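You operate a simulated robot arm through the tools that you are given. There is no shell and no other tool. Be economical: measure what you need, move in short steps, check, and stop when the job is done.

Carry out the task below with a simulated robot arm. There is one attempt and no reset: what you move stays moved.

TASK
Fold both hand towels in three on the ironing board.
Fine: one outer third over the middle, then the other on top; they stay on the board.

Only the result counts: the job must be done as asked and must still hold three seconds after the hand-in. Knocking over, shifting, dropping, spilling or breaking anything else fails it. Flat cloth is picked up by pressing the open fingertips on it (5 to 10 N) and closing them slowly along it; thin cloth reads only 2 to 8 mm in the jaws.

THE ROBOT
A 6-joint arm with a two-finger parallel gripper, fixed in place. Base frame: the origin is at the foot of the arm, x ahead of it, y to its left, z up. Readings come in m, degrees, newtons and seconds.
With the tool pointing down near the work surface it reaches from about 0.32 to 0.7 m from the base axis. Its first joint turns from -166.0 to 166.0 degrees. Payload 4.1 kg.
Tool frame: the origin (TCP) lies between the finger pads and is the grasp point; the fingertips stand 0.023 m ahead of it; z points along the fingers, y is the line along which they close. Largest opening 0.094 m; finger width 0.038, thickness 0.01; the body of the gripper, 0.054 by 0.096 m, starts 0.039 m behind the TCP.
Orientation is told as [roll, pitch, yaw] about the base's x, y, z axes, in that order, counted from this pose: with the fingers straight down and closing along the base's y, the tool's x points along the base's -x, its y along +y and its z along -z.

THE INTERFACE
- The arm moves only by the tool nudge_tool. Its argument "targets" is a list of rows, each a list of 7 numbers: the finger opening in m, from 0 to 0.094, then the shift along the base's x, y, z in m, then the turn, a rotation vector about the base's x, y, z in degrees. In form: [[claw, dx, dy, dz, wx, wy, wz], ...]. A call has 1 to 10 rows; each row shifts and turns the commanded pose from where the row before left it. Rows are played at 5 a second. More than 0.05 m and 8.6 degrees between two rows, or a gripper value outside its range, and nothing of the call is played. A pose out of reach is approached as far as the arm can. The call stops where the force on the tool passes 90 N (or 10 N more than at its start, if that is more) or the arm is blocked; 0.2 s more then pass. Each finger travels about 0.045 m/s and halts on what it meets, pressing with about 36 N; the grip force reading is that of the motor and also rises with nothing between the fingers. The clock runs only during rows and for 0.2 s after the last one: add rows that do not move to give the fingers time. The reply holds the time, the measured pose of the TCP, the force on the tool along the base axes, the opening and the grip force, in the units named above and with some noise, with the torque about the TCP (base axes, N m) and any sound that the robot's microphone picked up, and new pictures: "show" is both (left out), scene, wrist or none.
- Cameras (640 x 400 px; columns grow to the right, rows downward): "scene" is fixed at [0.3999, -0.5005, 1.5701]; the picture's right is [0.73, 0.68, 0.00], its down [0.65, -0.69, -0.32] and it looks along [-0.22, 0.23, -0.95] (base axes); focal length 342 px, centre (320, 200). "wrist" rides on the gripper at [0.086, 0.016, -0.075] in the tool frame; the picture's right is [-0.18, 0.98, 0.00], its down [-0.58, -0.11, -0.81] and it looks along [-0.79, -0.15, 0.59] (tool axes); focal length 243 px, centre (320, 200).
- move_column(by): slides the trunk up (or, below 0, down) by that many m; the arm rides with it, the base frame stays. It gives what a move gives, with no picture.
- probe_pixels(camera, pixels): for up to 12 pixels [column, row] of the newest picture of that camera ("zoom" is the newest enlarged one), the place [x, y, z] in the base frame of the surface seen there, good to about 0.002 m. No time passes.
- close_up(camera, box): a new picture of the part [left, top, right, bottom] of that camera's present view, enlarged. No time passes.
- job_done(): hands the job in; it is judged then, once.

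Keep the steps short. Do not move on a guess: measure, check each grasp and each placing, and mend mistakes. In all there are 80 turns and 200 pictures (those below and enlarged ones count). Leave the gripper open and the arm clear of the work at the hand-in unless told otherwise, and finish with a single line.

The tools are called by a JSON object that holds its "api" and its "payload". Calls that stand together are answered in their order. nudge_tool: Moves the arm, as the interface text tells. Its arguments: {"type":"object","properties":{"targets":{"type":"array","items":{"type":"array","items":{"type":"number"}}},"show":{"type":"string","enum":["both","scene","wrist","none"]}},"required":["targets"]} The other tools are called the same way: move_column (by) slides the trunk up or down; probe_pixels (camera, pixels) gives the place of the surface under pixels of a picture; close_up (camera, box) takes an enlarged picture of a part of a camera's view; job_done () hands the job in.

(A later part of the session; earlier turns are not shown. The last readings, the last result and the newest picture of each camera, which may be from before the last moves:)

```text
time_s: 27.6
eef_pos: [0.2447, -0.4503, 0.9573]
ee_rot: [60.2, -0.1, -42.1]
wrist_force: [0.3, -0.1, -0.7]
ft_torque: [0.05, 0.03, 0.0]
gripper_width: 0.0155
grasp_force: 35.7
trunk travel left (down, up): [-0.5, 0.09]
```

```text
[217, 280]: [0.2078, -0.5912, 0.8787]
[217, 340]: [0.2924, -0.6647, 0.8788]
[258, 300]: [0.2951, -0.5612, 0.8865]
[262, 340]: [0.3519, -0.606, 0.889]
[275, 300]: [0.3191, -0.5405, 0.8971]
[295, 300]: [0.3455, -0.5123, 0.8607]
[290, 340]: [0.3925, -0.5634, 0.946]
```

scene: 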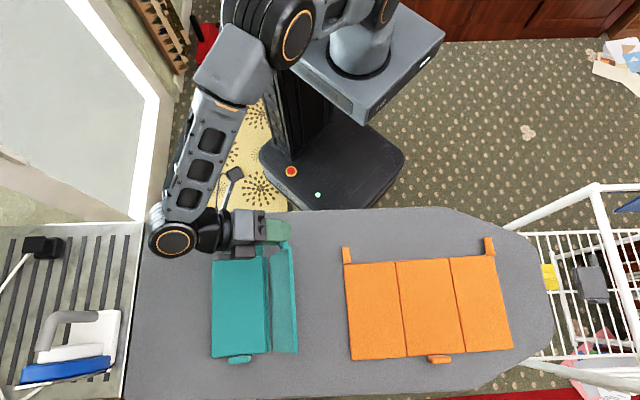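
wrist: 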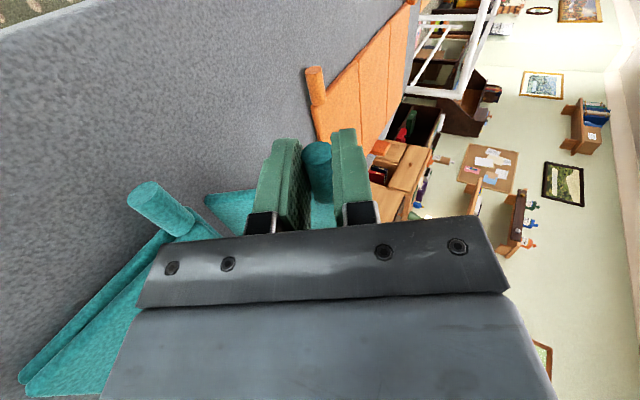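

Forces are near zero. I'll go to 75°, ease the grip, and carry it past vertical.

{"api": "nudge_tool", "payload": {"targets": [[0.008, -0.0074, -0.0082, 0.0037, 5.57, -5.02, 0], [0.008, -0.0078, -0.0086, 0.0023, 5.57, -5.02, 0], [0.0145, 0, 0, 0.001, 0, 0, 0], [0.0153, 0, 0, 0, 0, 0, 0], [0.0153, -0.0051, -0.0057, 0.0015, 0, 0, 0], [0.0153, -0.0051, -0.0056, 0.0012, 0, 0, 0], [0.0153, -0.0052, -0.0058, 0, 0, 0, 0], [0.0153, -0.0052, -0.0058, 0, 0, 0, 0], [0.0153, 0, 0, 0, 0, 0, 0]]}}

```text
time_s: 29.6
eef_pos: [0.211, -0.4775, 0.963]
ee_rot: [74.8, -0.2, -42.3]
wrist_force: [-0.1, 0.1, -1.4]
ft_torque: [-0.08, -0.05, 0.0]
gripper_width: 0.0162
grasp_force: 5.8
out of reach, approached as far as the arm can: row 7, 8
trunk travel left (down, up): [-0.5, 0.09]
```

scene: 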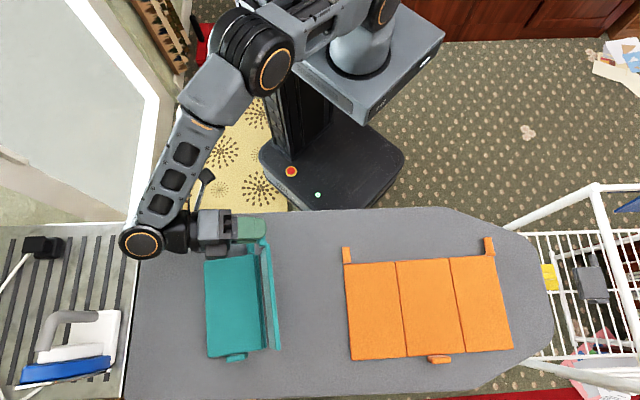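
wrist: 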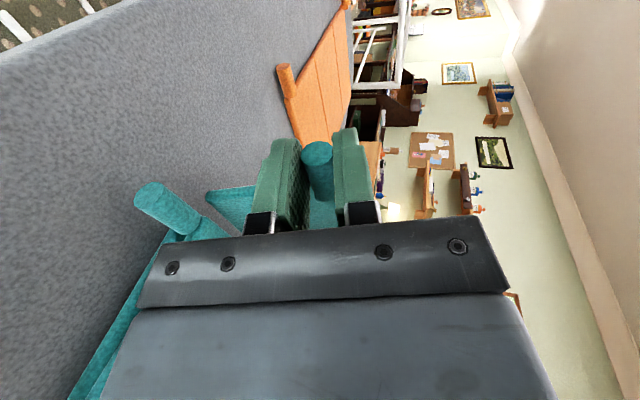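

The arm hit its reach limit near 80°, and the towel slid about 12 mm left on the board, which is harmless. The grip is light, so I'll turn the tool back toward upright around the tab to regain reach.

{"api": "nudge_tool", "payload": {"targets": [[0.0153, 0.0003, 0.0004, 0.0015, -5.57, 5.02, 0], [0.0153, 0.0005, 0.0005, 0.0014, -5.57, 5.02, 0], [0.0153, 0.0006, 0.0007, 0.0013, -5.57, 5.02, 0], [0.0153, 0.0007, 0.0007, 0.0012, -5.57, 5.02, 0], [0.0153, 0, 0, 0, 0, 0, 0]]}}

{"api": "probe_pixels", "payload": {"camera": "scene", "pixels": [[215, 280], [215, 340], [250, 300], [255, 340], [275, 310], [279, 345], [264, 245]]}}

```text
time_s: 30.8
eef_pos: [0.2139, -0.4736, 0.968]
ee_rot: [45.0, -0.1, -42.1]
wrist_force: [0.5, 0.6, 0.6]
ft_torque: [-0.12, -0.16, 0.1]
gripper_width: 0.017
grasp_force: 11.6
trunk travel left (down, up): [-0.5, 0.09]
```

scene: 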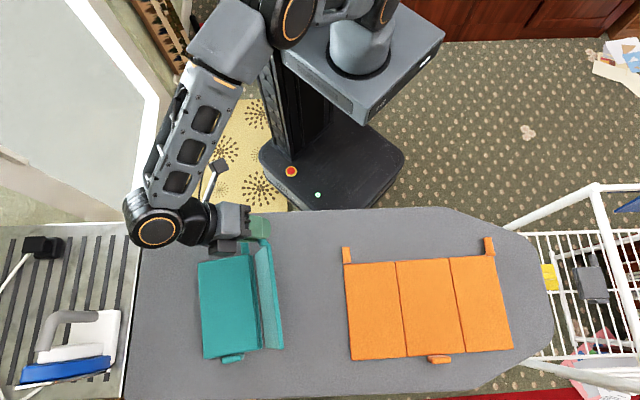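
wrist: 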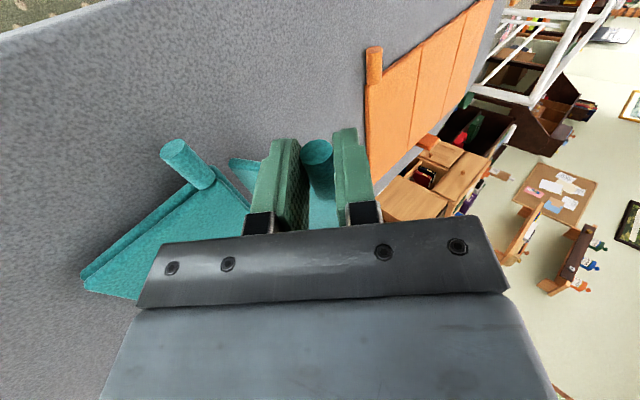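

```text
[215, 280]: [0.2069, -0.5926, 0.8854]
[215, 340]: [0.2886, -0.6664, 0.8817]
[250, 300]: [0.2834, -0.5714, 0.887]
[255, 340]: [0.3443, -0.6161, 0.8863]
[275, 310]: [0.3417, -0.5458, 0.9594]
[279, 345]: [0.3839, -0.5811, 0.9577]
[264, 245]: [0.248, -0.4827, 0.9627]
```

The tab's friction turned the panel with the tool and slid the towel left with a little rotation. I'll look closely before continuing.

{"api": "close_up", "payload": {"camera": "scene", "box": [180, 210, 320, 370]}}

{"api": "probe_pixels", "payload": {"camera": "scene", "pixels": [[198, 265], [203, 357], [248, 258], [259, 345], [253, 262], [262, 346], [256, 250], [282, 345]]}}

```text
2.50 times, centred on (250, 290) of scene
```

zoom: 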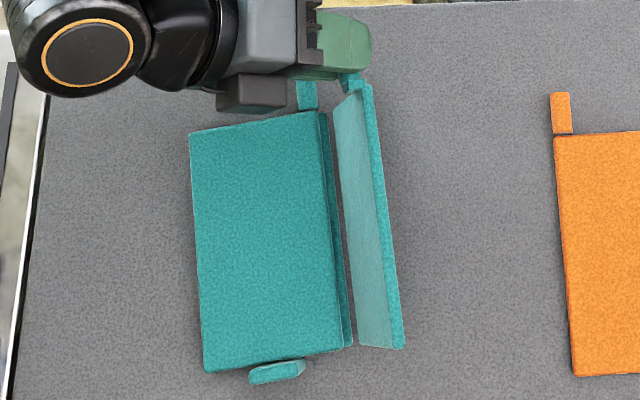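

```text
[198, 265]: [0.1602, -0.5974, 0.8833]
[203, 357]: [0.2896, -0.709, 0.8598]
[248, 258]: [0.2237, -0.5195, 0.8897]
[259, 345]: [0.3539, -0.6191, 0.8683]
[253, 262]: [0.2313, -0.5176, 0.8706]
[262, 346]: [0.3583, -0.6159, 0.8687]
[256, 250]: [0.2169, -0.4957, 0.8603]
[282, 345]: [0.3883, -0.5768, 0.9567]
```

The panel now stands at about 65–70° and the towel is yawed about 4°. I'll match the tool yaw, set a light grip, and push the tab past vertical by translation at the present tilt.

{"api": "nudge_tool", "payload": {"targets": [[0.0158, 0, 0, 0, 0, 0, 4], [0.0158, -0.0037, -0.0047, 0.0016, 0, 0, 0], [0.0158, -0.0037, -0.0047, 0.0015, 0, 0, 0], [0.0158, -0.0049, -0.0063, 0.0007, 0, 0, 0], [0.0158, -0.0049, -0.0063, 0.0007, 0, 0, 0], [0.0158, -0.0049, -0.0063, -0.0007, 0, 0, 0], [0.0158, -0.0049, -0.0063, -0.0007, 0, 0, 0], [0.0158, 0, 0, 0, 0, 0, 0]]}}

{"api": "close_up", "payload": {"camera": "scene", "box": [180, 210, 320, 370]}}

```text
time_s: 32.6
eef_pos: [0.1871, -0.5093, 0.9731]
ee_rot: [45.0, -0.1, -38.0]
wrist_force: [1.4, 1.4, 4.1]
ft_torque: [0.02, -0.1, -0.01]
gripper_width: 0.0172
grasp_force: 1.8
trunk travel left (down, up): [-0.5, 0.09]
```

scene: 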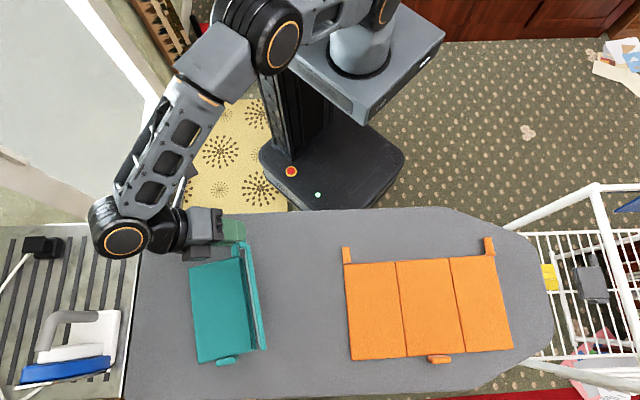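
wrist: 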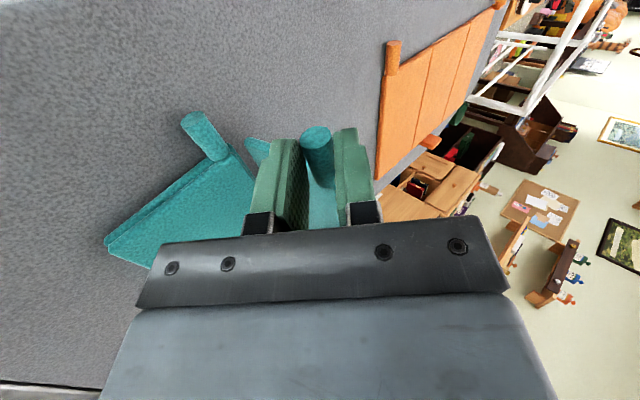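

```text
2.50 times, centred on (250, 290) of scene
```

zoom: 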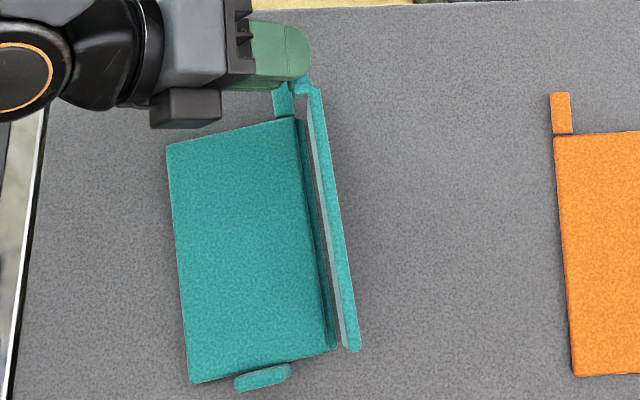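

It progressed to about 80° though the towel still slid a bit. I'll measure the current geometry again.

{"api": "probe_pixels", "payload": {"camera": "zoom", "pixels": [[168, 150], [190, 380], [290, 125], [325, 345], [300, 130], [332, 340], [320, 95], [353, 345], [313, 130], [340, 320], [284, 98]]}}

```text
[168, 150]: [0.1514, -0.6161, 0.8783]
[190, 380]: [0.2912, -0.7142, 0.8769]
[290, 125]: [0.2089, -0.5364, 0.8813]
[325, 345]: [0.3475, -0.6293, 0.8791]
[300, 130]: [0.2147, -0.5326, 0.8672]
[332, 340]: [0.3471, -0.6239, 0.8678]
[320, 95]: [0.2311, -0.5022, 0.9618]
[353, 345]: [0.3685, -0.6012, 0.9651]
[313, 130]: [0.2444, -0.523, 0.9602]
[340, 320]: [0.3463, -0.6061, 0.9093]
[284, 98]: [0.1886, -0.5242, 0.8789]
```

Panel is at about 77°, and friction in the grip is what drags the towel. I'll open the inner finger while keeping the outer pad against the tab as a stop, then turn the tool upright around it so I can push the tab over with no grip friction.

{"api": "nudge_tool", "payload": {"targets": [[0.024, -0.0016, -0.002, -0.0016, 0, 0, 0], [0.03, -0.0016, -0.002, -0.0016, 0, 0, 0], [0.03, -0.0009, -0.0011, 0.0018, -5.91, 4.62, 0], [0.03, -0.0007, -0.0009, 0.0016, -5.91, 4.62, 0], [0.03, -0.0006, -0.0008, 0.0016, -5.91, 4.62, 0], [0.03, 0, 0, 0, 0, 0, 0]]}}

{"api": "close_up", "payload": {"camera": "scene", "box": [180, 210, 320, 370]}}

```text
time_s: 34.0
eef_pos: [0.1817, -0.516, 0.9738]
ee_rot: [22.4, -0.1, -37.9]
wrist_force: [0.7, -1.4, 0.3]
ft_torque: [0.0, 0.01, -0.02]
gripper_width: 0.0302
grasp_force: 0.0
trunk travel left (down, up): [-0.5, 0.09]
```

scene: 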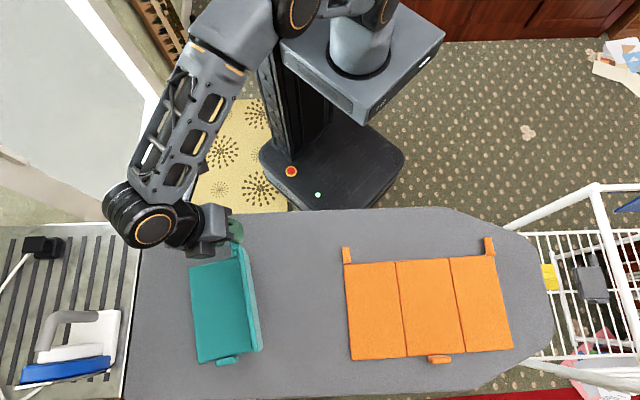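
wrist: 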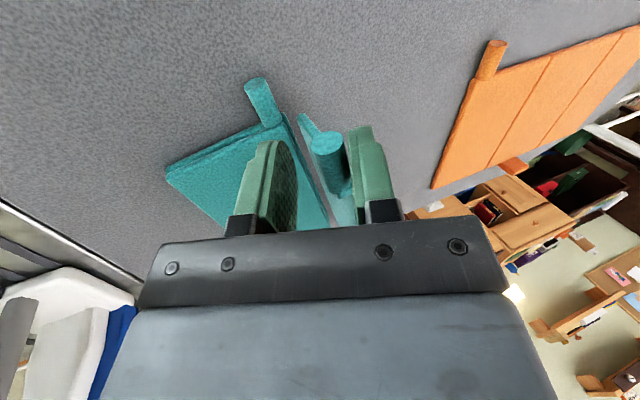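

```text
2.50 times, centred on (250, 290) of scene
```

zoom: 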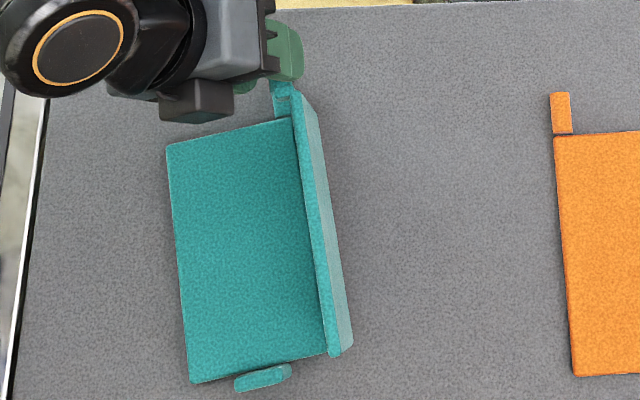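

The panel is now past vertical, resting on nothing but the outer pad. I'll keep pushing it over and down while turning the tool upright.

{"api": "nudge_tool", "payload": {"targets": [[0.03, -0.007, -0.0095, -0.0012, -5.91, 4.62, 0], [0.03, -0.0082, -0.0112, -0.0041, -5.91, 4.62, 0], [0.03, -0.0074, -0.0101, -0.0069, -5.91, 4.62, 0], [0.03, -0.0072, -0.0098, -0.0104, 0, 0, 0], [0.03, -0.0061, -0.0084, -0.0122, 0, 0, 0], [0.03, 0, 0, 0, 0, 0, 0]]}}

{"api": "close_up", "payload": {"camera": "scene", "box": [160, 210, 300, 370]}}

```text
time_s: 35.4
eef_pos: [0.146, -0.5656, 0.9399]
ee_rot: [0.0, 0.0, -38.0]
wrist_force: [-0.5, 0.1, -0.3]
ft_torque: [-0.01, -0.01, 0.0]
gripper_width: 0.0301
grasp_force: 0.2
trunk travel left (down, up): [-0.5, 0.09]
```

scene: 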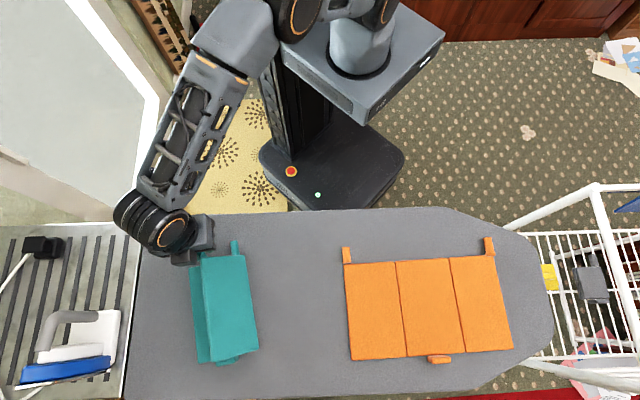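
wrist: 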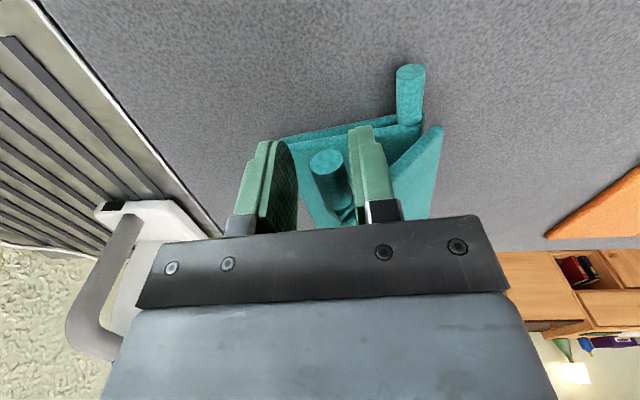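

```text
2.50 times, centred on (230, 290) of scene
```

zoom: 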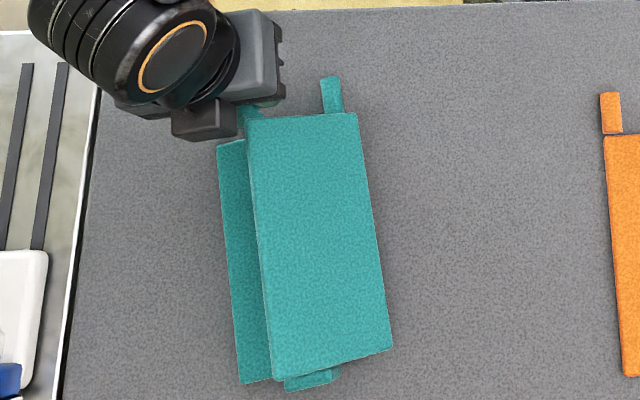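

The last third leans well over. I'll lift straight up clear of the tab and look.

{"api": "nudge_tool", "payload": {"targets": [[0.04, 0, 0, 0.03, 0, 0, 0], [0.04, 0, 0, 0.04, 0, 0, 0], [0.02, 0, 0, 0, 0, 0, 0], [0, 0, 0, 0, 0, 0, 0], [0, 0, 0, 0, 0, 0, 0]]}}

{"api": "probe_pixels", "payload": {"camera": "scene", "pixels": [[205, 270], [215, 300], [220, 350], [240, 265], [240, 300], [250, 345], [196, 290], [203, 350], [198, 248], [234, 247]]}}

```text
time_s: 36.6
eef_pos: [0.1469, -0.5643, 1.0093]
ee_rot: [-0.1, 0.0, -38.0]
wrist_force: [-1.0, -0.8, 0.5]
ft_torque: [0.0, -0.02, -0.01]
gripper_width: 0.0
grasp_force: 31.7
trunk travel left (down, up): [-0.5, 0.09]
```

scene: 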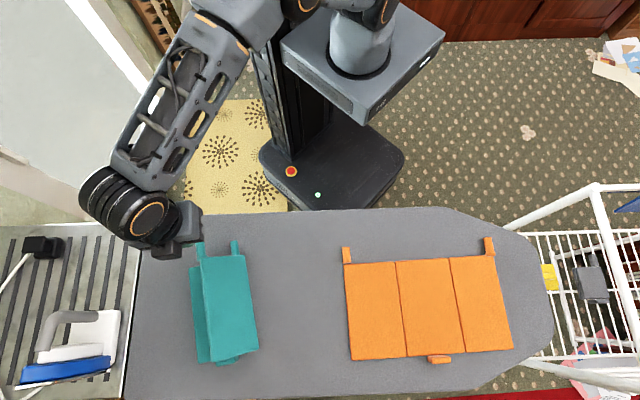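
wrist: 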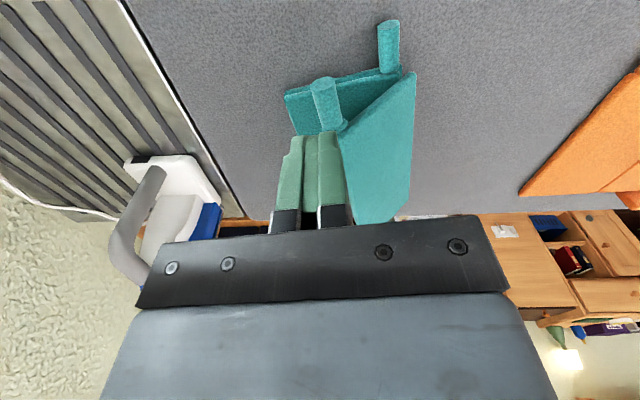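

```text
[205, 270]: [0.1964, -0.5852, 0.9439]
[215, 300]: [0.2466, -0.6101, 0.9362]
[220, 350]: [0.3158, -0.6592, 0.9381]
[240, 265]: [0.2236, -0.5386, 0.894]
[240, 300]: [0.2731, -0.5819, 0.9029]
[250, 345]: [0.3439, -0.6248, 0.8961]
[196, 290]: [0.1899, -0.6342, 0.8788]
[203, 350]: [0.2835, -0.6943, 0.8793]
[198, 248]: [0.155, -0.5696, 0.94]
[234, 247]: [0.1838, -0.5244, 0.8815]
```

Hinge friction holds the third at about 135° (free edge z about 0.94). I'll press it down with closed fingertips near the free edge at about (0.252,-0.620). First I'll move above it.

{"api": "nudge_tool", "payload": {"targets": [[0, 0.036, -0.0185, 0, 0, 0, 0], [0, 0.035, -0.0185, 0, 0, 0, 0], [0, 0.0345, -0.0185, 0, 0, 0, 0], [0, 0, 0, -0.03, 0, 0, 0], [0, 0, 0, -0.02, 0, 0, 0], [0, 0, 0, -0.015, 0, 0, 0], [0, 0, 0, 0, 0, 0, 0]]}}

```text
time_s: 38.2
eef_pos: [0.2494, -0.6131, 0.944]
ee_rot: [0.1, 0.1, -38.0]
wrist_force: [0.7, 0.0, -0.8]
ft_torque: [-0.02, 0.03, 0.01]
gripper_width: 0.0
grasp_force: 36.0
out of reach, approached as far as the arm can: row 3
trunk travel left (down, up): [-0.5, 0.09]
```

scene: 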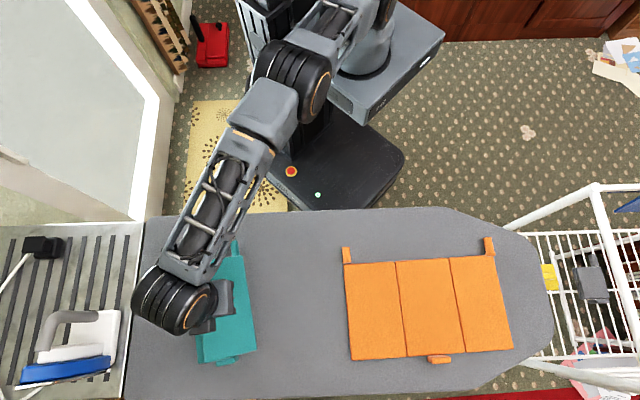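
wrist: 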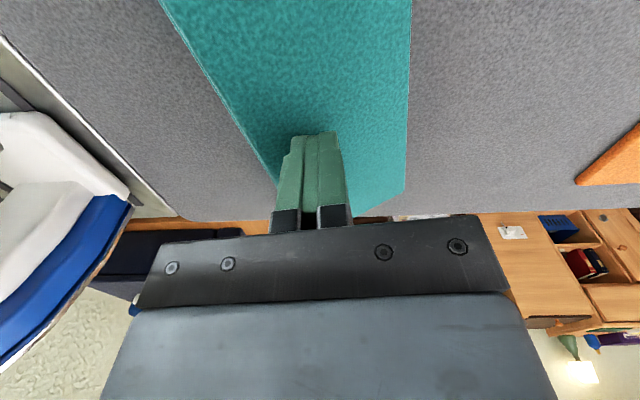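

It's pushing the panel down with negligible force. Continuing down slowly.

{"api": "nudge_tool", "payload": {"targets": [[0, 0, 0, -0.01, 0, 0, 0], [0, 0, 0, -0.01, 0, 0, 0], [0, 0, 0, -0.008, 0, 0, 0], [0, 0, 0, -0.004, 0, 0, 0], [0, 0, 0, 0, 0, 0, 0]], "show": "wrist"}}

```text
time_s: 39.4
eef_pos: [0.2496, -0.6139, 0.9114]
ee_rot: [-0.2, -0.1, -37.9]
wrist_force: [-0.4, -0.1, 4.8]
ft_torque: [-0.06, 0.01, 0.02]
gripper_width: 0.0
grasp_force: 36.0
trunk travel left (down, up): [-0.5, 0.09]
```

wrist: 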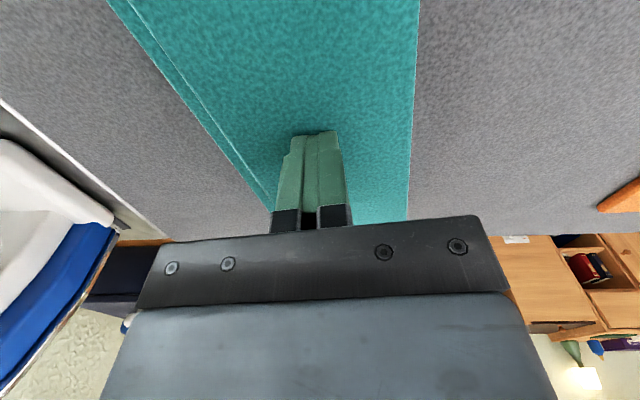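

Flat with 4.8 N. I'll press 2 mm more, then lift and check.

{"api": "nudge_tool", "payload": {"targets": [[0, 0, 0, -0.002, 0, 0, 0], [0, 0, 0, 0, 0, 0, 0], [0, 0, 0, 0.01, 0, 0, 0], [0, 0, 0, 0.04, 0, 0, 0], [0, -0.002, 0.048, 0.01, 0, 0, 0], [0.02, 0.0, 0.048, 0, 0, 0, 0], [0.04, 0.01, 0.045, 0, 0, 0, 0], [0.04, 0.01, 0.045, 0, 0, 0, 0], [0.04, 0, 0, 0, 0, 0, 0]]}}

{"api": "probe_pixels", "payload": {"camera": "scene", "pixels": [[205, 280], [215, 300], [220, 350], [240, 265], [240, 300], [250, 340], [195, 290], [203, 350], [198, 248], [234, 247]]}}

{"api": "close_up", "payload": {"camera": "scene", "box": [160, 210, 300, 370]}}

```text
time_s: 41.4
eef_pos: [0.2683, -0.4258, 0.9672]
ee_rot: [0.0, -0.1, -37.8]
wrist_force: [0.5, 0.1, -0.2]
ft_torque: [0.0, 0.02, 0.01]
gripper_width: 0.0399
grasp_force: 0.1
trunk travel left (down, up): [-0.5, 0.09]
```

scene: 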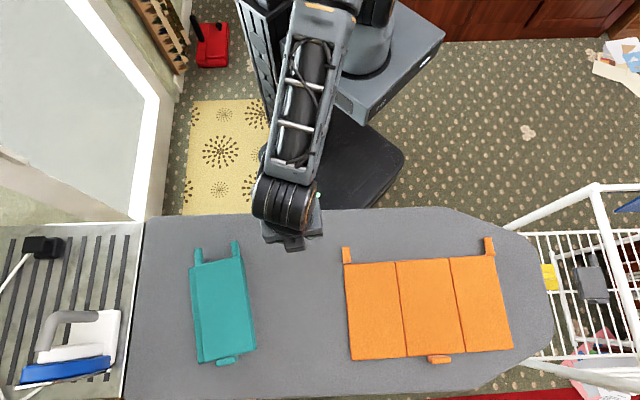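
wrist: 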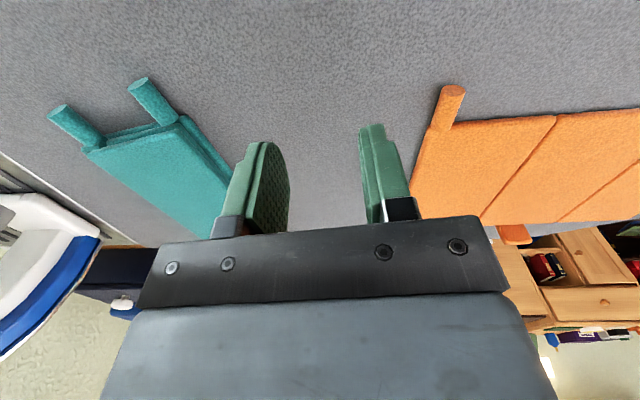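

```text
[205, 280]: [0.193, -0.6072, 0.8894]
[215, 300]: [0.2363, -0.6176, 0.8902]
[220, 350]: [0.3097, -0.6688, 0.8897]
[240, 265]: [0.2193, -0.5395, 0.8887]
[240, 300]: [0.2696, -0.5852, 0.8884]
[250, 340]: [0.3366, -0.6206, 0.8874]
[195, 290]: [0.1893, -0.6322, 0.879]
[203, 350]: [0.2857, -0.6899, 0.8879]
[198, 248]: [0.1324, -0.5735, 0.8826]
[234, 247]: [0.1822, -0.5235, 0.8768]
```

```text
2.50 times, centred on (230, 290) of scene
```

zoom: 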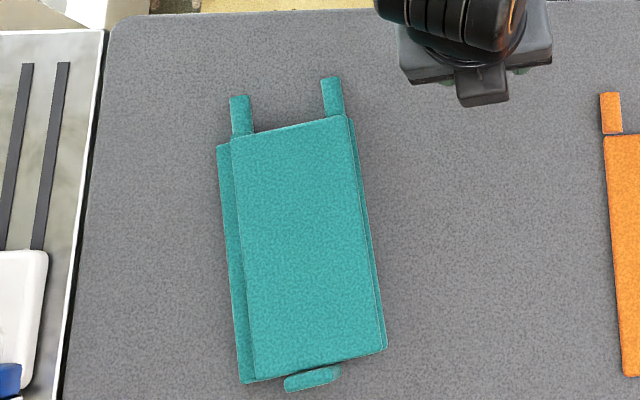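

Teal is folded flat (top 0.889 all over). Now orange: I'll hover over its left tab at about (0.357,-0.374) with yaw -45°.

{"api": "nudge_tool", "payload": {"targets": [[0.04, 0.03, 0.017, 0, 0, 0, -7], [0.04, 0.03, 0.017, 0, 0, 0, 0], [0.04, 0.029, 0.018, 0, 0, 0, 0], [0.04, 0, 0, 0, 0, 0, 0]]}}

{"api": "close_up", "payload": {"camera": "wrist", "box": [240, 30, 520, 205]}}

```text
time_s: 42.4
eef_pos: [0.3567, -0.3759, 0.9682]
ee_rot: [0.0, -0.1, -45.1]
wrist_force: [0.3, 0.9, -0.7]
ft_torque: [0.03, -0.02, 0.02]
gripper_width: 0.0401
grasp_force: 0.1
trunk travel left (down, up): [-0.5, 0.09]
```

scene: 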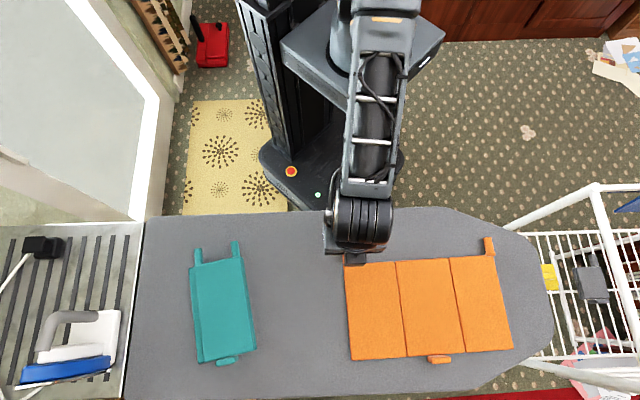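
wrist: 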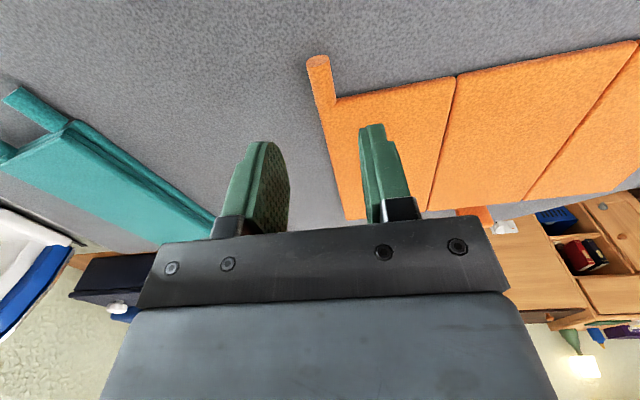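

```text
2.29 times, centred on (380, 118) of wrist
```

zoom: 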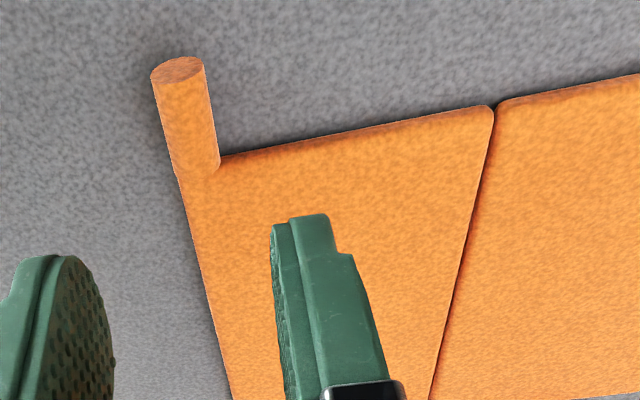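

{"api": "probe_pixels", "payload": {"camera": "zoom", "pixels": [[178, 70], [182, 95], [188, 120], [193, 150], [160, 95], [208, 95], [220, 160], [490, 112], [498, 112], [436, 360], [440, 380]]}}

```text
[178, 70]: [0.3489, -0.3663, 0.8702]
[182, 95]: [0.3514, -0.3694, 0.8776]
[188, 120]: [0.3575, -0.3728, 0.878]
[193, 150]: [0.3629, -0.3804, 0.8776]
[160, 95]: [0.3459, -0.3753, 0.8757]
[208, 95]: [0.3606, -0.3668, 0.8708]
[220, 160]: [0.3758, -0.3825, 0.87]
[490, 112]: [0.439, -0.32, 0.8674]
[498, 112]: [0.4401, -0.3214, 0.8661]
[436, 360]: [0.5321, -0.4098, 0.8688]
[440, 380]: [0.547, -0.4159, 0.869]
```

Tab axis confirmed at (0.3575,-0.3735). Descending to TCP z 0.886 and closing.

{"api": "nudge_tool", "payload": {"targets": [[0.04, -0.0015, 0.004, -0.025, 0, 0, 0], [0.04, 0, 0, -0.025, 0, 0, 0], [0.04, 0, 0, -0.02, 0, 0, 0], [0.04, 0, 0, -0.012, 0, 0, 0], [0.04, 0, 0, 0, 0, 0, 0], [0.026, 0, 0, 0, 0, 0, 0], [0.014, 0, 0, 0, 0, 0, 0], [0.008, 0, 0, 0, 0, 0, 0], [0.008, 0, 0, 0, 0, 0, 0]], "show": "wrist"}}

```text
time_s: 44.4
eef_pos: [0.3545, -0.3706, 0.8869]
ee_rot: [0.0, 0.1, -44.9]
wrist_force: [0.5, 1.1, -0.4]
ft_torque: [0.01, 0.24, 0.16]
gripper_width: 0.0152
grasp_force: 36.6
trunk travel left (down, up): [-0.5, 0.09]
```

wrist: 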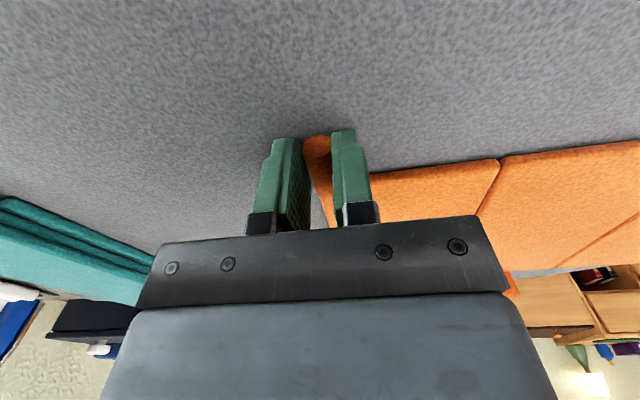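

Gripped at 15.2 mm. Starting the arc, 0 to 45°.

{"api": "nudge_tool", "payload": {"targets": [[0.008, 0.0021, 0.0021, 0.0127, -5.3, 5.3, 0], [0.008, 0.0033, 0.0033, 0.0121, -5.3, 5.3, 0], [0.008, 0.0045, 0.0045, 0.0114, -5.3, 5.3, 0], [0.008, 0.0054, 0.0054, 0.0105, -5.3, 5.3, 0], [0.008, 0.0064, 0.0064, 0.0095, -5.3, 5.3, 0], [0.008, 0.0071, 0.0071, 0.0081, -5.3, 5.3, 0], [0.008, 0, 0, 0, 0, 0, 0]]}}

{"api": "probe_pixels", "payload": {"camera": "scene", "pixels": [[365, 350], [390, 330], [415, 300], [445, 300], [460, 300], [500, 330]]}}

```text
time_s: 46.0
eef_pos: [0.3858, -0.3442, 0.9507]
ee_rot: [-45.1, -0.1, -44.9]
wrist_force: [-0.3, -0.2, -0.1]
ft_torque: [-0.07, -0.04, 0.1]
gripper_width: 0.0155
grasp_force: 35.5
trunk travel left (down, up): [-0.5, 0.09]
```

scene: 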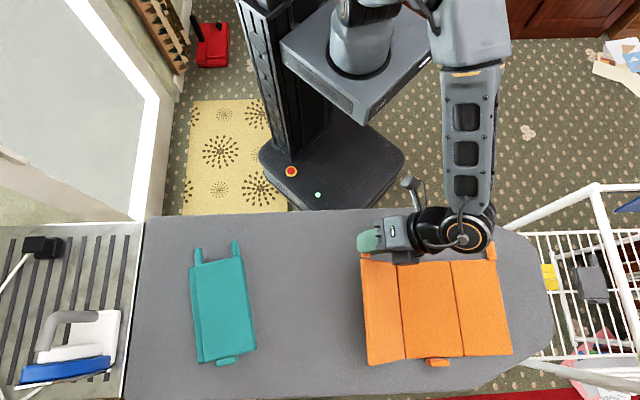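
wrist: 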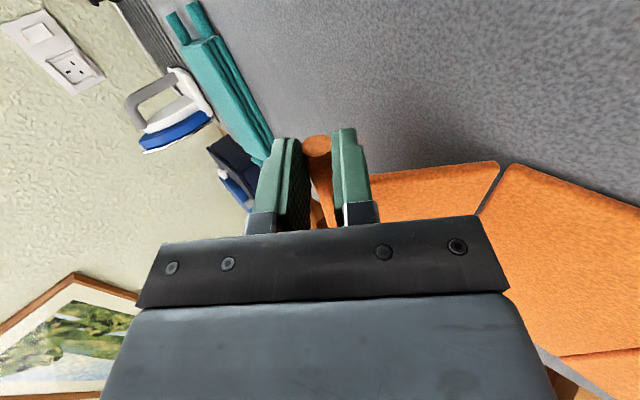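

```text
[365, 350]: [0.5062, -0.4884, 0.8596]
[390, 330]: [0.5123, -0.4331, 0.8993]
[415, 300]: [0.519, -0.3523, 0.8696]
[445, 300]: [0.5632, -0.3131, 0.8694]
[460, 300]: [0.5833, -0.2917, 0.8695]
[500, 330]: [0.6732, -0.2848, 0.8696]
```

Good: forces near zero and the middle flat at 0.8695. Continuing to 75°, then easing the grip.

{"api": "nudge_tool", "payload": {"targets": [[0.008, 0.0078, 0.0078, 0.0067, -5.3, 5.3, 0], [0.008, 0.0084, 0.0084, 0.0054, -5.3, 5.3, 0], [0.008, 0.0088, 0.0088, 0.0036, -5.3, 5.3, 0], [0.008, 0.009, 0.009, 0.0025, -5.3, 5.3, 0], [0.008, 0, 0, 0, 0, 0, 0]]}}

```text
time_s: 47.2
eef_pos: [0.4187, -0.3085, 0.9697]
ee_rot: [-75.1, -0.1, -45.1]
wrist_force: [-0.7, 0.1, 0.4]
ft_torque: [0.05, 0.11, 0.0]
gripper_width: 0.0154
grasp_force: 35.7
trunk travel left (down, up): [-0.5, 0.09]
```

scene: 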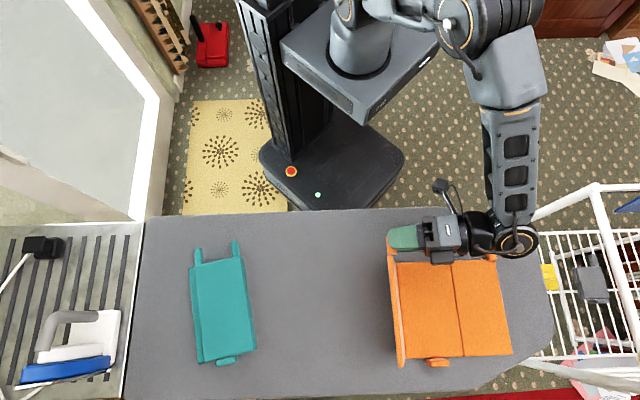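
wrist: 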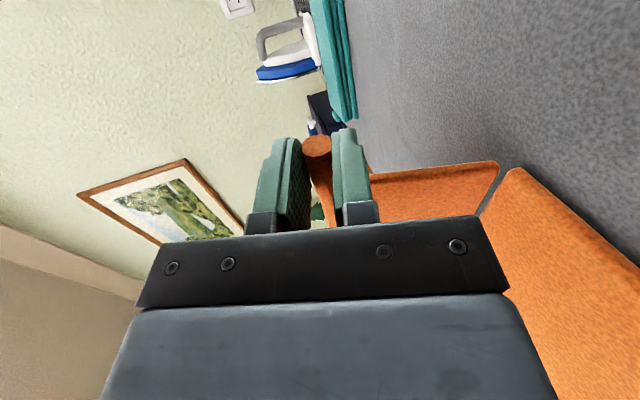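

Forces are tiny and the panel is at 75°. The wrist is nearing the white rack on the right, so I'll measure the clearance.

{"api": "probe_pixels", "payload": {"camera": "scene", "pixels": [[536, 240], [538, 228], [520, 240], [500, 258], [550, 212], [546, 233], [575, 195], [545, 262], [510, 228], [590, 300], [489, 258], [475, 220]]}}

{"api": "close_up", "payload": {"camera": "scene", "box": [400, 160, 640, 310]}}

```text
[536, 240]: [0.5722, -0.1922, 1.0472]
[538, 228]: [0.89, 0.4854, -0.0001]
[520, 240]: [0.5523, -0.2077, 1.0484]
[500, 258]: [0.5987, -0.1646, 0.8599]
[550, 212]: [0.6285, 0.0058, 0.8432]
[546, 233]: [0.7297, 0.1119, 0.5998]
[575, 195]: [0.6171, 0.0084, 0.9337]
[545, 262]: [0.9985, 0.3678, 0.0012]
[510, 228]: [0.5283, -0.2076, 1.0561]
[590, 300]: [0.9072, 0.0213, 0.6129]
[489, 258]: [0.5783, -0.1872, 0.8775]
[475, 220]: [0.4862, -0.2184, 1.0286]
```

```text
2.67 times, centred on (520, 235) of scene
```

zoom: 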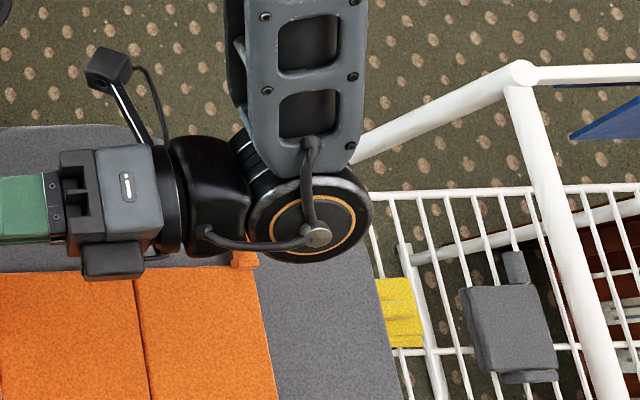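

The rack is about 0.2 m away from the wrist, so there's plenty of room. Same method as teal: ease the grip to about 1 N and carry the tab past vertical.

{"api": "nudge_tool", "payload": {"targets": [[0.0145, 0, 0, 0.001, 0, 0, 0], [0.0155, 0, 0, 0, 0, 0, 0], [0.0155, 0.0055, 0.0055, 0.0013, 0, 0, 0], [0.0155, 0.0055, 0.0055, 0.0013, 0, 0, 0], [0.0155, 0.0062, 0.0062, 0, 0, 0, 0], [0.0155, 0.0062, 0.0062, 0, 0, 0, 0], [0.0155, 0, 0, 0, 0, 0, 0]]}}

{"api": "close_up", "payload": {"camera": "scene", "box": [340, 210, 540, 370]}}

```text
time_s: 48.8
eef_pos: [0.4404, -0.2853, 0.9727]
ee_rot: [-75.0, -0.1, -45.0]
wrist_force: [-0.9, -0.3, -0.9]
ft_torque: [0.0, -0.02, 0.01]
gripper_width: 0.0162
grasp_force: 1.7
trunk travel left (down, up): [-0.5, 0.09]
```

scene: 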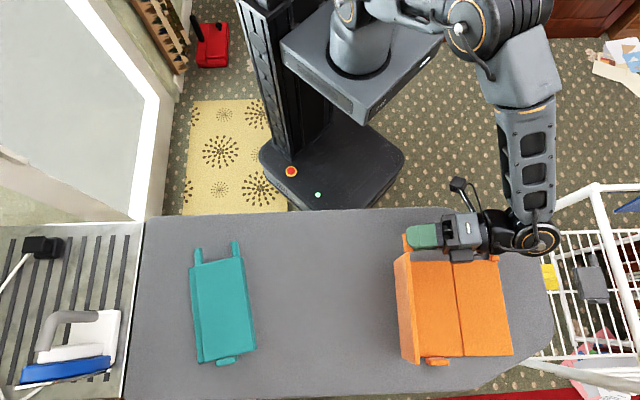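
wrist: 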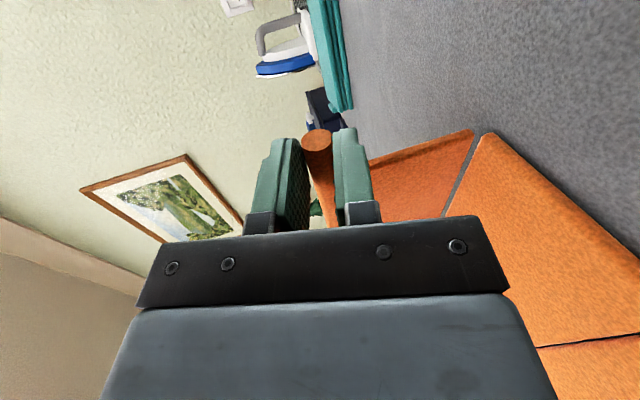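

```text
2.50 times, centred on (440, 290) of scene
```

zoom: 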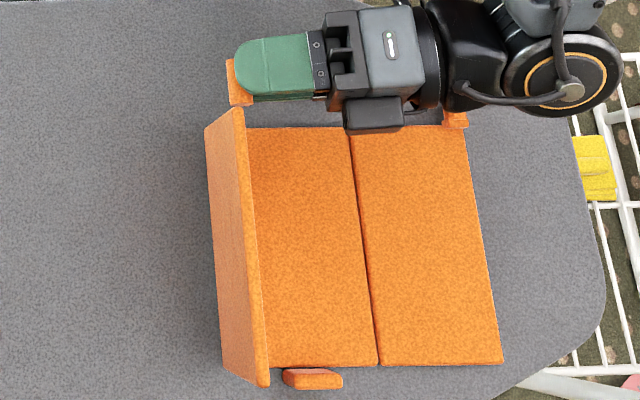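

Just past vertical with no sliding. Continuing the arc while turning the tool back upright.

{"api": "nudge_tool", "payload": {"targets": [[0.0155, 0.0097, 0.0097, -0.0011, 5.3, -5.3, 0], [0.0155, 0.0101, 0.0101, -0.0025, 5.3, -5.3, 0], [0.0155, 0.0094, 0.0094, -0.0052, 5.3, -5.3, 0], [0.0155, 0.0083, 0.0083, -0.0073, 5.3, -5.3, 0], [0.0155, 0.007, 0.007, -0.0096, 5.3, -5.3, 0], [0.0155, 0, 0, 0, 0, 0, 0]]}}

```text
time_s: 50.2
eef_pos: [0.4849, -0.2389, 0.9476]
ee_rot: [-37.4, 0.0, -45.1]
wrist_force: [-0.3, -1.1, -0.7]
ft_torque: [-0.02, -0.01, 0.02]
gripper_width: 0.0166
grasp_force: 1.0
trunk travel left (down, up): [-0.5, 0.09]
```

scene: 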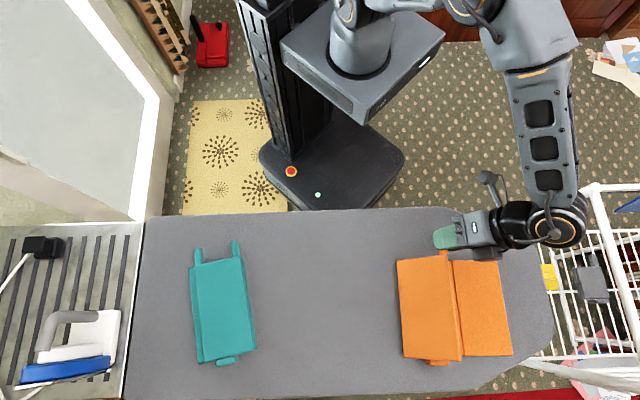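
wrist: 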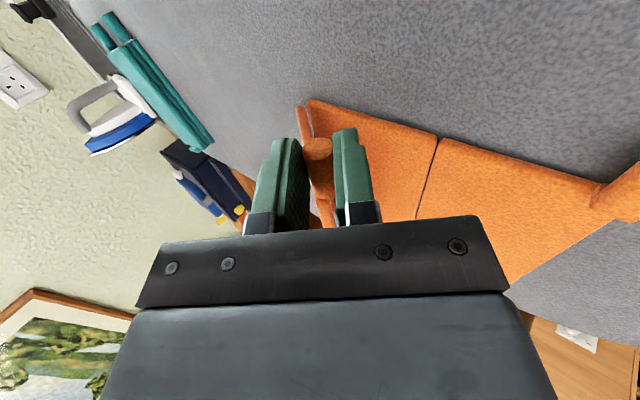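

Following well. Finishing the arc and opening.

{"api": "nudge_tool", "payload": {"targets": [[0.0155, 0.0057, 0.0057, -0.0114, 5.3, -5.3, 0], [0.0155, 0.004, 0.004, -0.0131, 5.3, -5.3, 0], [0.0155, 0.0023, 0.0023, -0.0144, 5.3, -5.3, 0], [0.0155, 0.0005, 0.0005, -0.0132, 5.3, -5.3, 0], [0.0155, -0.0011, -0.0011, -0.0065, 5.3, -5.3, 0], [0.0155, 0, 0, 0, 0, 0, 0], [0.028, 0, 0, 0, 0, 0, 0], [0.036, 0, 0, 0, 0, 0, 0]]}}

{"api": "probe_pixels", "payload": {"camera": "scene", "pixels": [[405, 280], [410, 340], [430, 300], [445, 290], [452, 340], [470, 300], [495, 300]]}}

```text
time_s: 52.0
eef_pos: [0.4967, -0.2304, 0.8887]
ee_rot: [0.0, 0.0, -44.9]
wrist_force: [0.0, -0.8, 0.2]
ft_torque: [0.02, 0.01, -0.02]
gripper_width: 0.036
grasp_force: 0.0
trunk travel left (down, up): [-0.5, 0.09]
```

scene: 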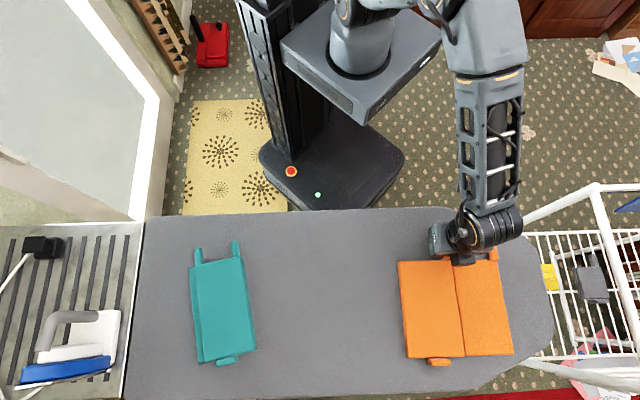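
wrist: 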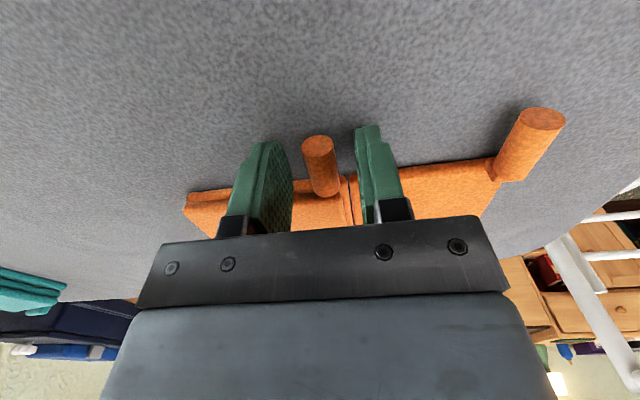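

```text
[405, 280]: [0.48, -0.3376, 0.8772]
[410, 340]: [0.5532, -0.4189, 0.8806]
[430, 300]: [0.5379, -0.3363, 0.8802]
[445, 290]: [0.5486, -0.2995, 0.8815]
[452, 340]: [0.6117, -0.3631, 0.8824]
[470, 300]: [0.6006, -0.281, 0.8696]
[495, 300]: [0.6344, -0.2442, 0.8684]
```

The left third is flat on the middle (0.877–0.882). Now I'll lift and hover over the right tab.

{"api": "nudge_tool", "payload": {"targets": [[0.04, 0, 0, 0.03, 0, 0, 0], [0.04, 0, 0, 0.05, 0, 0, 0], [0.04, 0.02, 0.022, 0, 0, 0, 0], [0.04, 0.02, 0.022, 0, 0, 0, 0], [0.04, 0.018, 0.02, 0, 0, 0, 0], [0.04, 0, 0, 0, 0, 0, 0]], "show": "wrist"}}

{"api": "close_up", "payload": {"camera": "wrist", "box": [180, 30, 460, 205]}}

```text
time_s: 53.4
eef_pos: [0.5555, -0.1646, 0.9655]
ee_rot: [0.1, 0.0, -45.0]
wrist_force: [0.7, -0.5, 0.6]
ft_torque: [0.02, -0.03, 0.01]
gripper_width: 0.0401
grasp_force: 0.1
trunk travel left (down, up): [-0.5, 0.09]
```

wrist: 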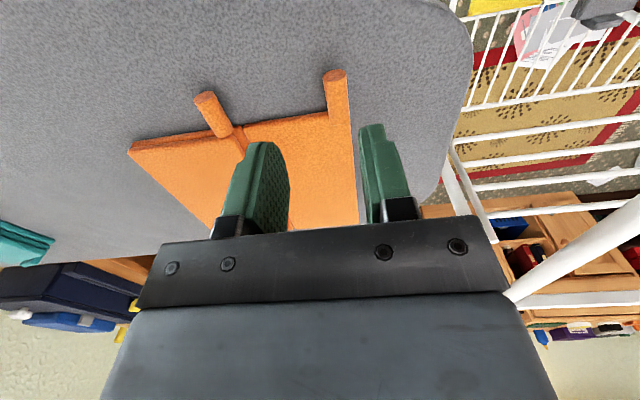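

```text
2.29 times, centred on (320, 118) of wrist
```

zoom: 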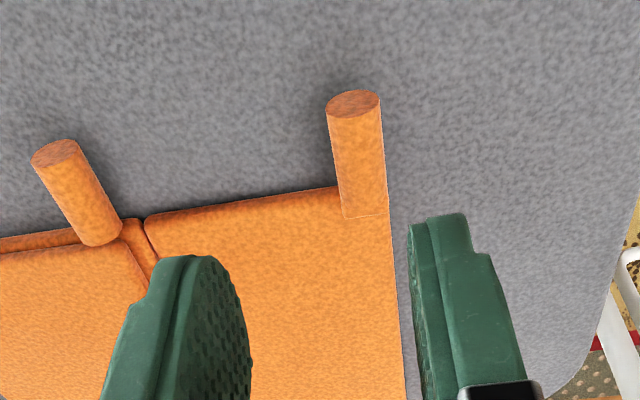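

{"api": "probe_pixels", "payload": {"camera": "zoom", "pixels": [[353, 104], [355, 125], [358, 150], [362, 185], [332, 120], [380, 120], [365, 215], [340, 190], [145, 215], [152, 222], [155, 255], [392, 260]]}}

```text
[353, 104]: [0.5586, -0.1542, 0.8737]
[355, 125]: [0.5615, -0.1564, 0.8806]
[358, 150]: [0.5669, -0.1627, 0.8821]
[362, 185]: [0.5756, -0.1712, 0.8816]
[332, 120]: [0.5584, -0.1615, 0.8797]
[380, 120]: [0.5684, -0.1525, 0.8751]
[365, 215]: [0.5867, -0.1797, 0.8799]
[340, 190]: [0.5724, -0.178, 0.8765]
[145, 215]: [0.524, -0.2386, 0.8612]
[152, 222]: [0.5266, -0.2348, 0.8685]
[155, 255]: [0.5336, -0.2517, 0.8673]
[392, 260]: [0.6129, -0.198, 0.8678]
```

The right tab axis is at u=0.286. I'll place the TCP at (0.562,-0.158), descend to z 0.8865, and close.

{"api": "nudge_tool", "payload": {"targets": [[0.04, 0.0069, 0.0064, -0.02, 0, 0, 0], [0.04, 0, 0, -0.03, 0, 0, 0], [0.04, 0, 0, -0.02, 0, 0, 0], [0.04, 0, 0, -0.009, 0, 0, 0], [0.04, 0, 0, 0, 0, 0, 0], [0.026, 0, 0, 0, 0, 0, 0], [0.014, 0, 0, 0, 0, 0, 0], [0.008, 0, 0, 0, 0, 0, 0], [0.008, 0, 0, 0, 0, 0, 0]], "show": "wrist"}}

```text
time_s: 55.4
eef_pos: [0.5616, -0.158, 0.8899]
ee_rot: [0.0, -0.1, -45.1]
wrist_force: [-0.1, 0.6, 0.2]
ft_torque: [0.0, -0.05, -0.06]
gripper_width: 0.0154
grasp_force: 36.0
trunk travel left (down, up): [-0.5, 0.09]
```

wrist: 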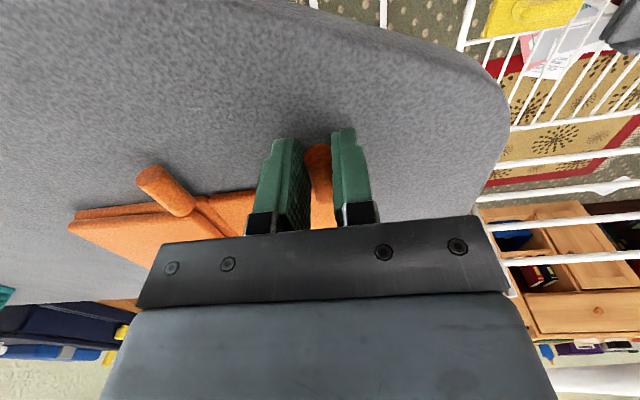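

Gripped at 15.4 mm. Arc 0 to 45°.

{"api": "nudge_tool", "payload": {"targets": [[0.008, -0.002, -0.002, 0.0115, 5.3, -5.3, 0], [0.008, -0.0029, -0.0029, 0.0111, 5.3, -5.3, 0], [0.008, -0.004, -0.004, 0.0105, 5.3, -5.3, 0], [0.008, -0.0049, -0.0049, 0.0096, 5.3, -5.3, 0], [0.008, -0.0057, -0.0057, 0.0086, 5.3, -5.3, 0], [0.008, -0.0065, -0.0065, 0.0075, 5.3, -5.3, 0], [0.008, 0, 0, 0, 0, 0, 0]]}}

{"api": "probe_pixels", "payload": {"camera": "scene", "pixels": [[405, 280], [410, 340], [430, 300], [445, 290], [452, 340], [475, 300], [490, 330]]}}

```text
time_s: 57.0
eef_pos: [0.5363, -0.1844, 0.9486]
ee_rot: [45.1, 0.0, -44.9]
wrist_force: [0.4, 0.0, -0.3]
ft_torque: [0.06, 0.04, 0.0]
gripper_width: 0.0152
grasp_force: 35.9
trunk travel left (down, up): [-0.5, 0.09]
```

scene: 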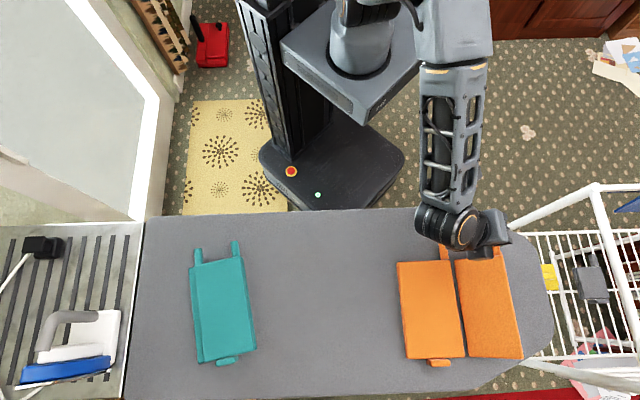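
wrist: 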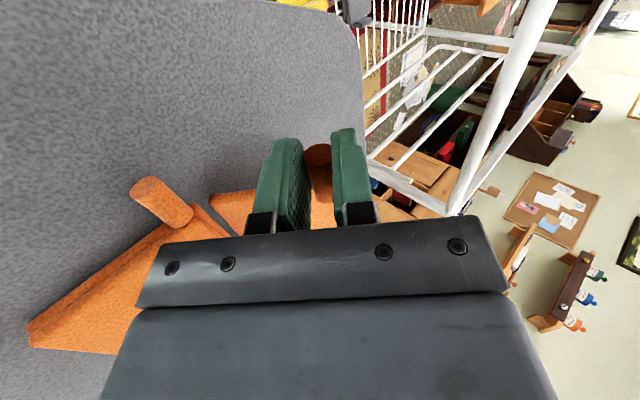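

```text
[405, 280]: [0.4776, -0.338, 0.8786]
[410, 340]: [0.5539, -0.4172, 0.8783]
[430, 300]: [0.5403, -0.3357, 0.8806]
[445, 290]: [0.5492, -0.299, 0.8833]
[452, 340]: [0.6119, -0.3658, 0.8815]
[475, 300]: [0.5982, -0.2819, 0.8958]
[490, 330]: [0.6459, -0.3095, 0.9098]
```

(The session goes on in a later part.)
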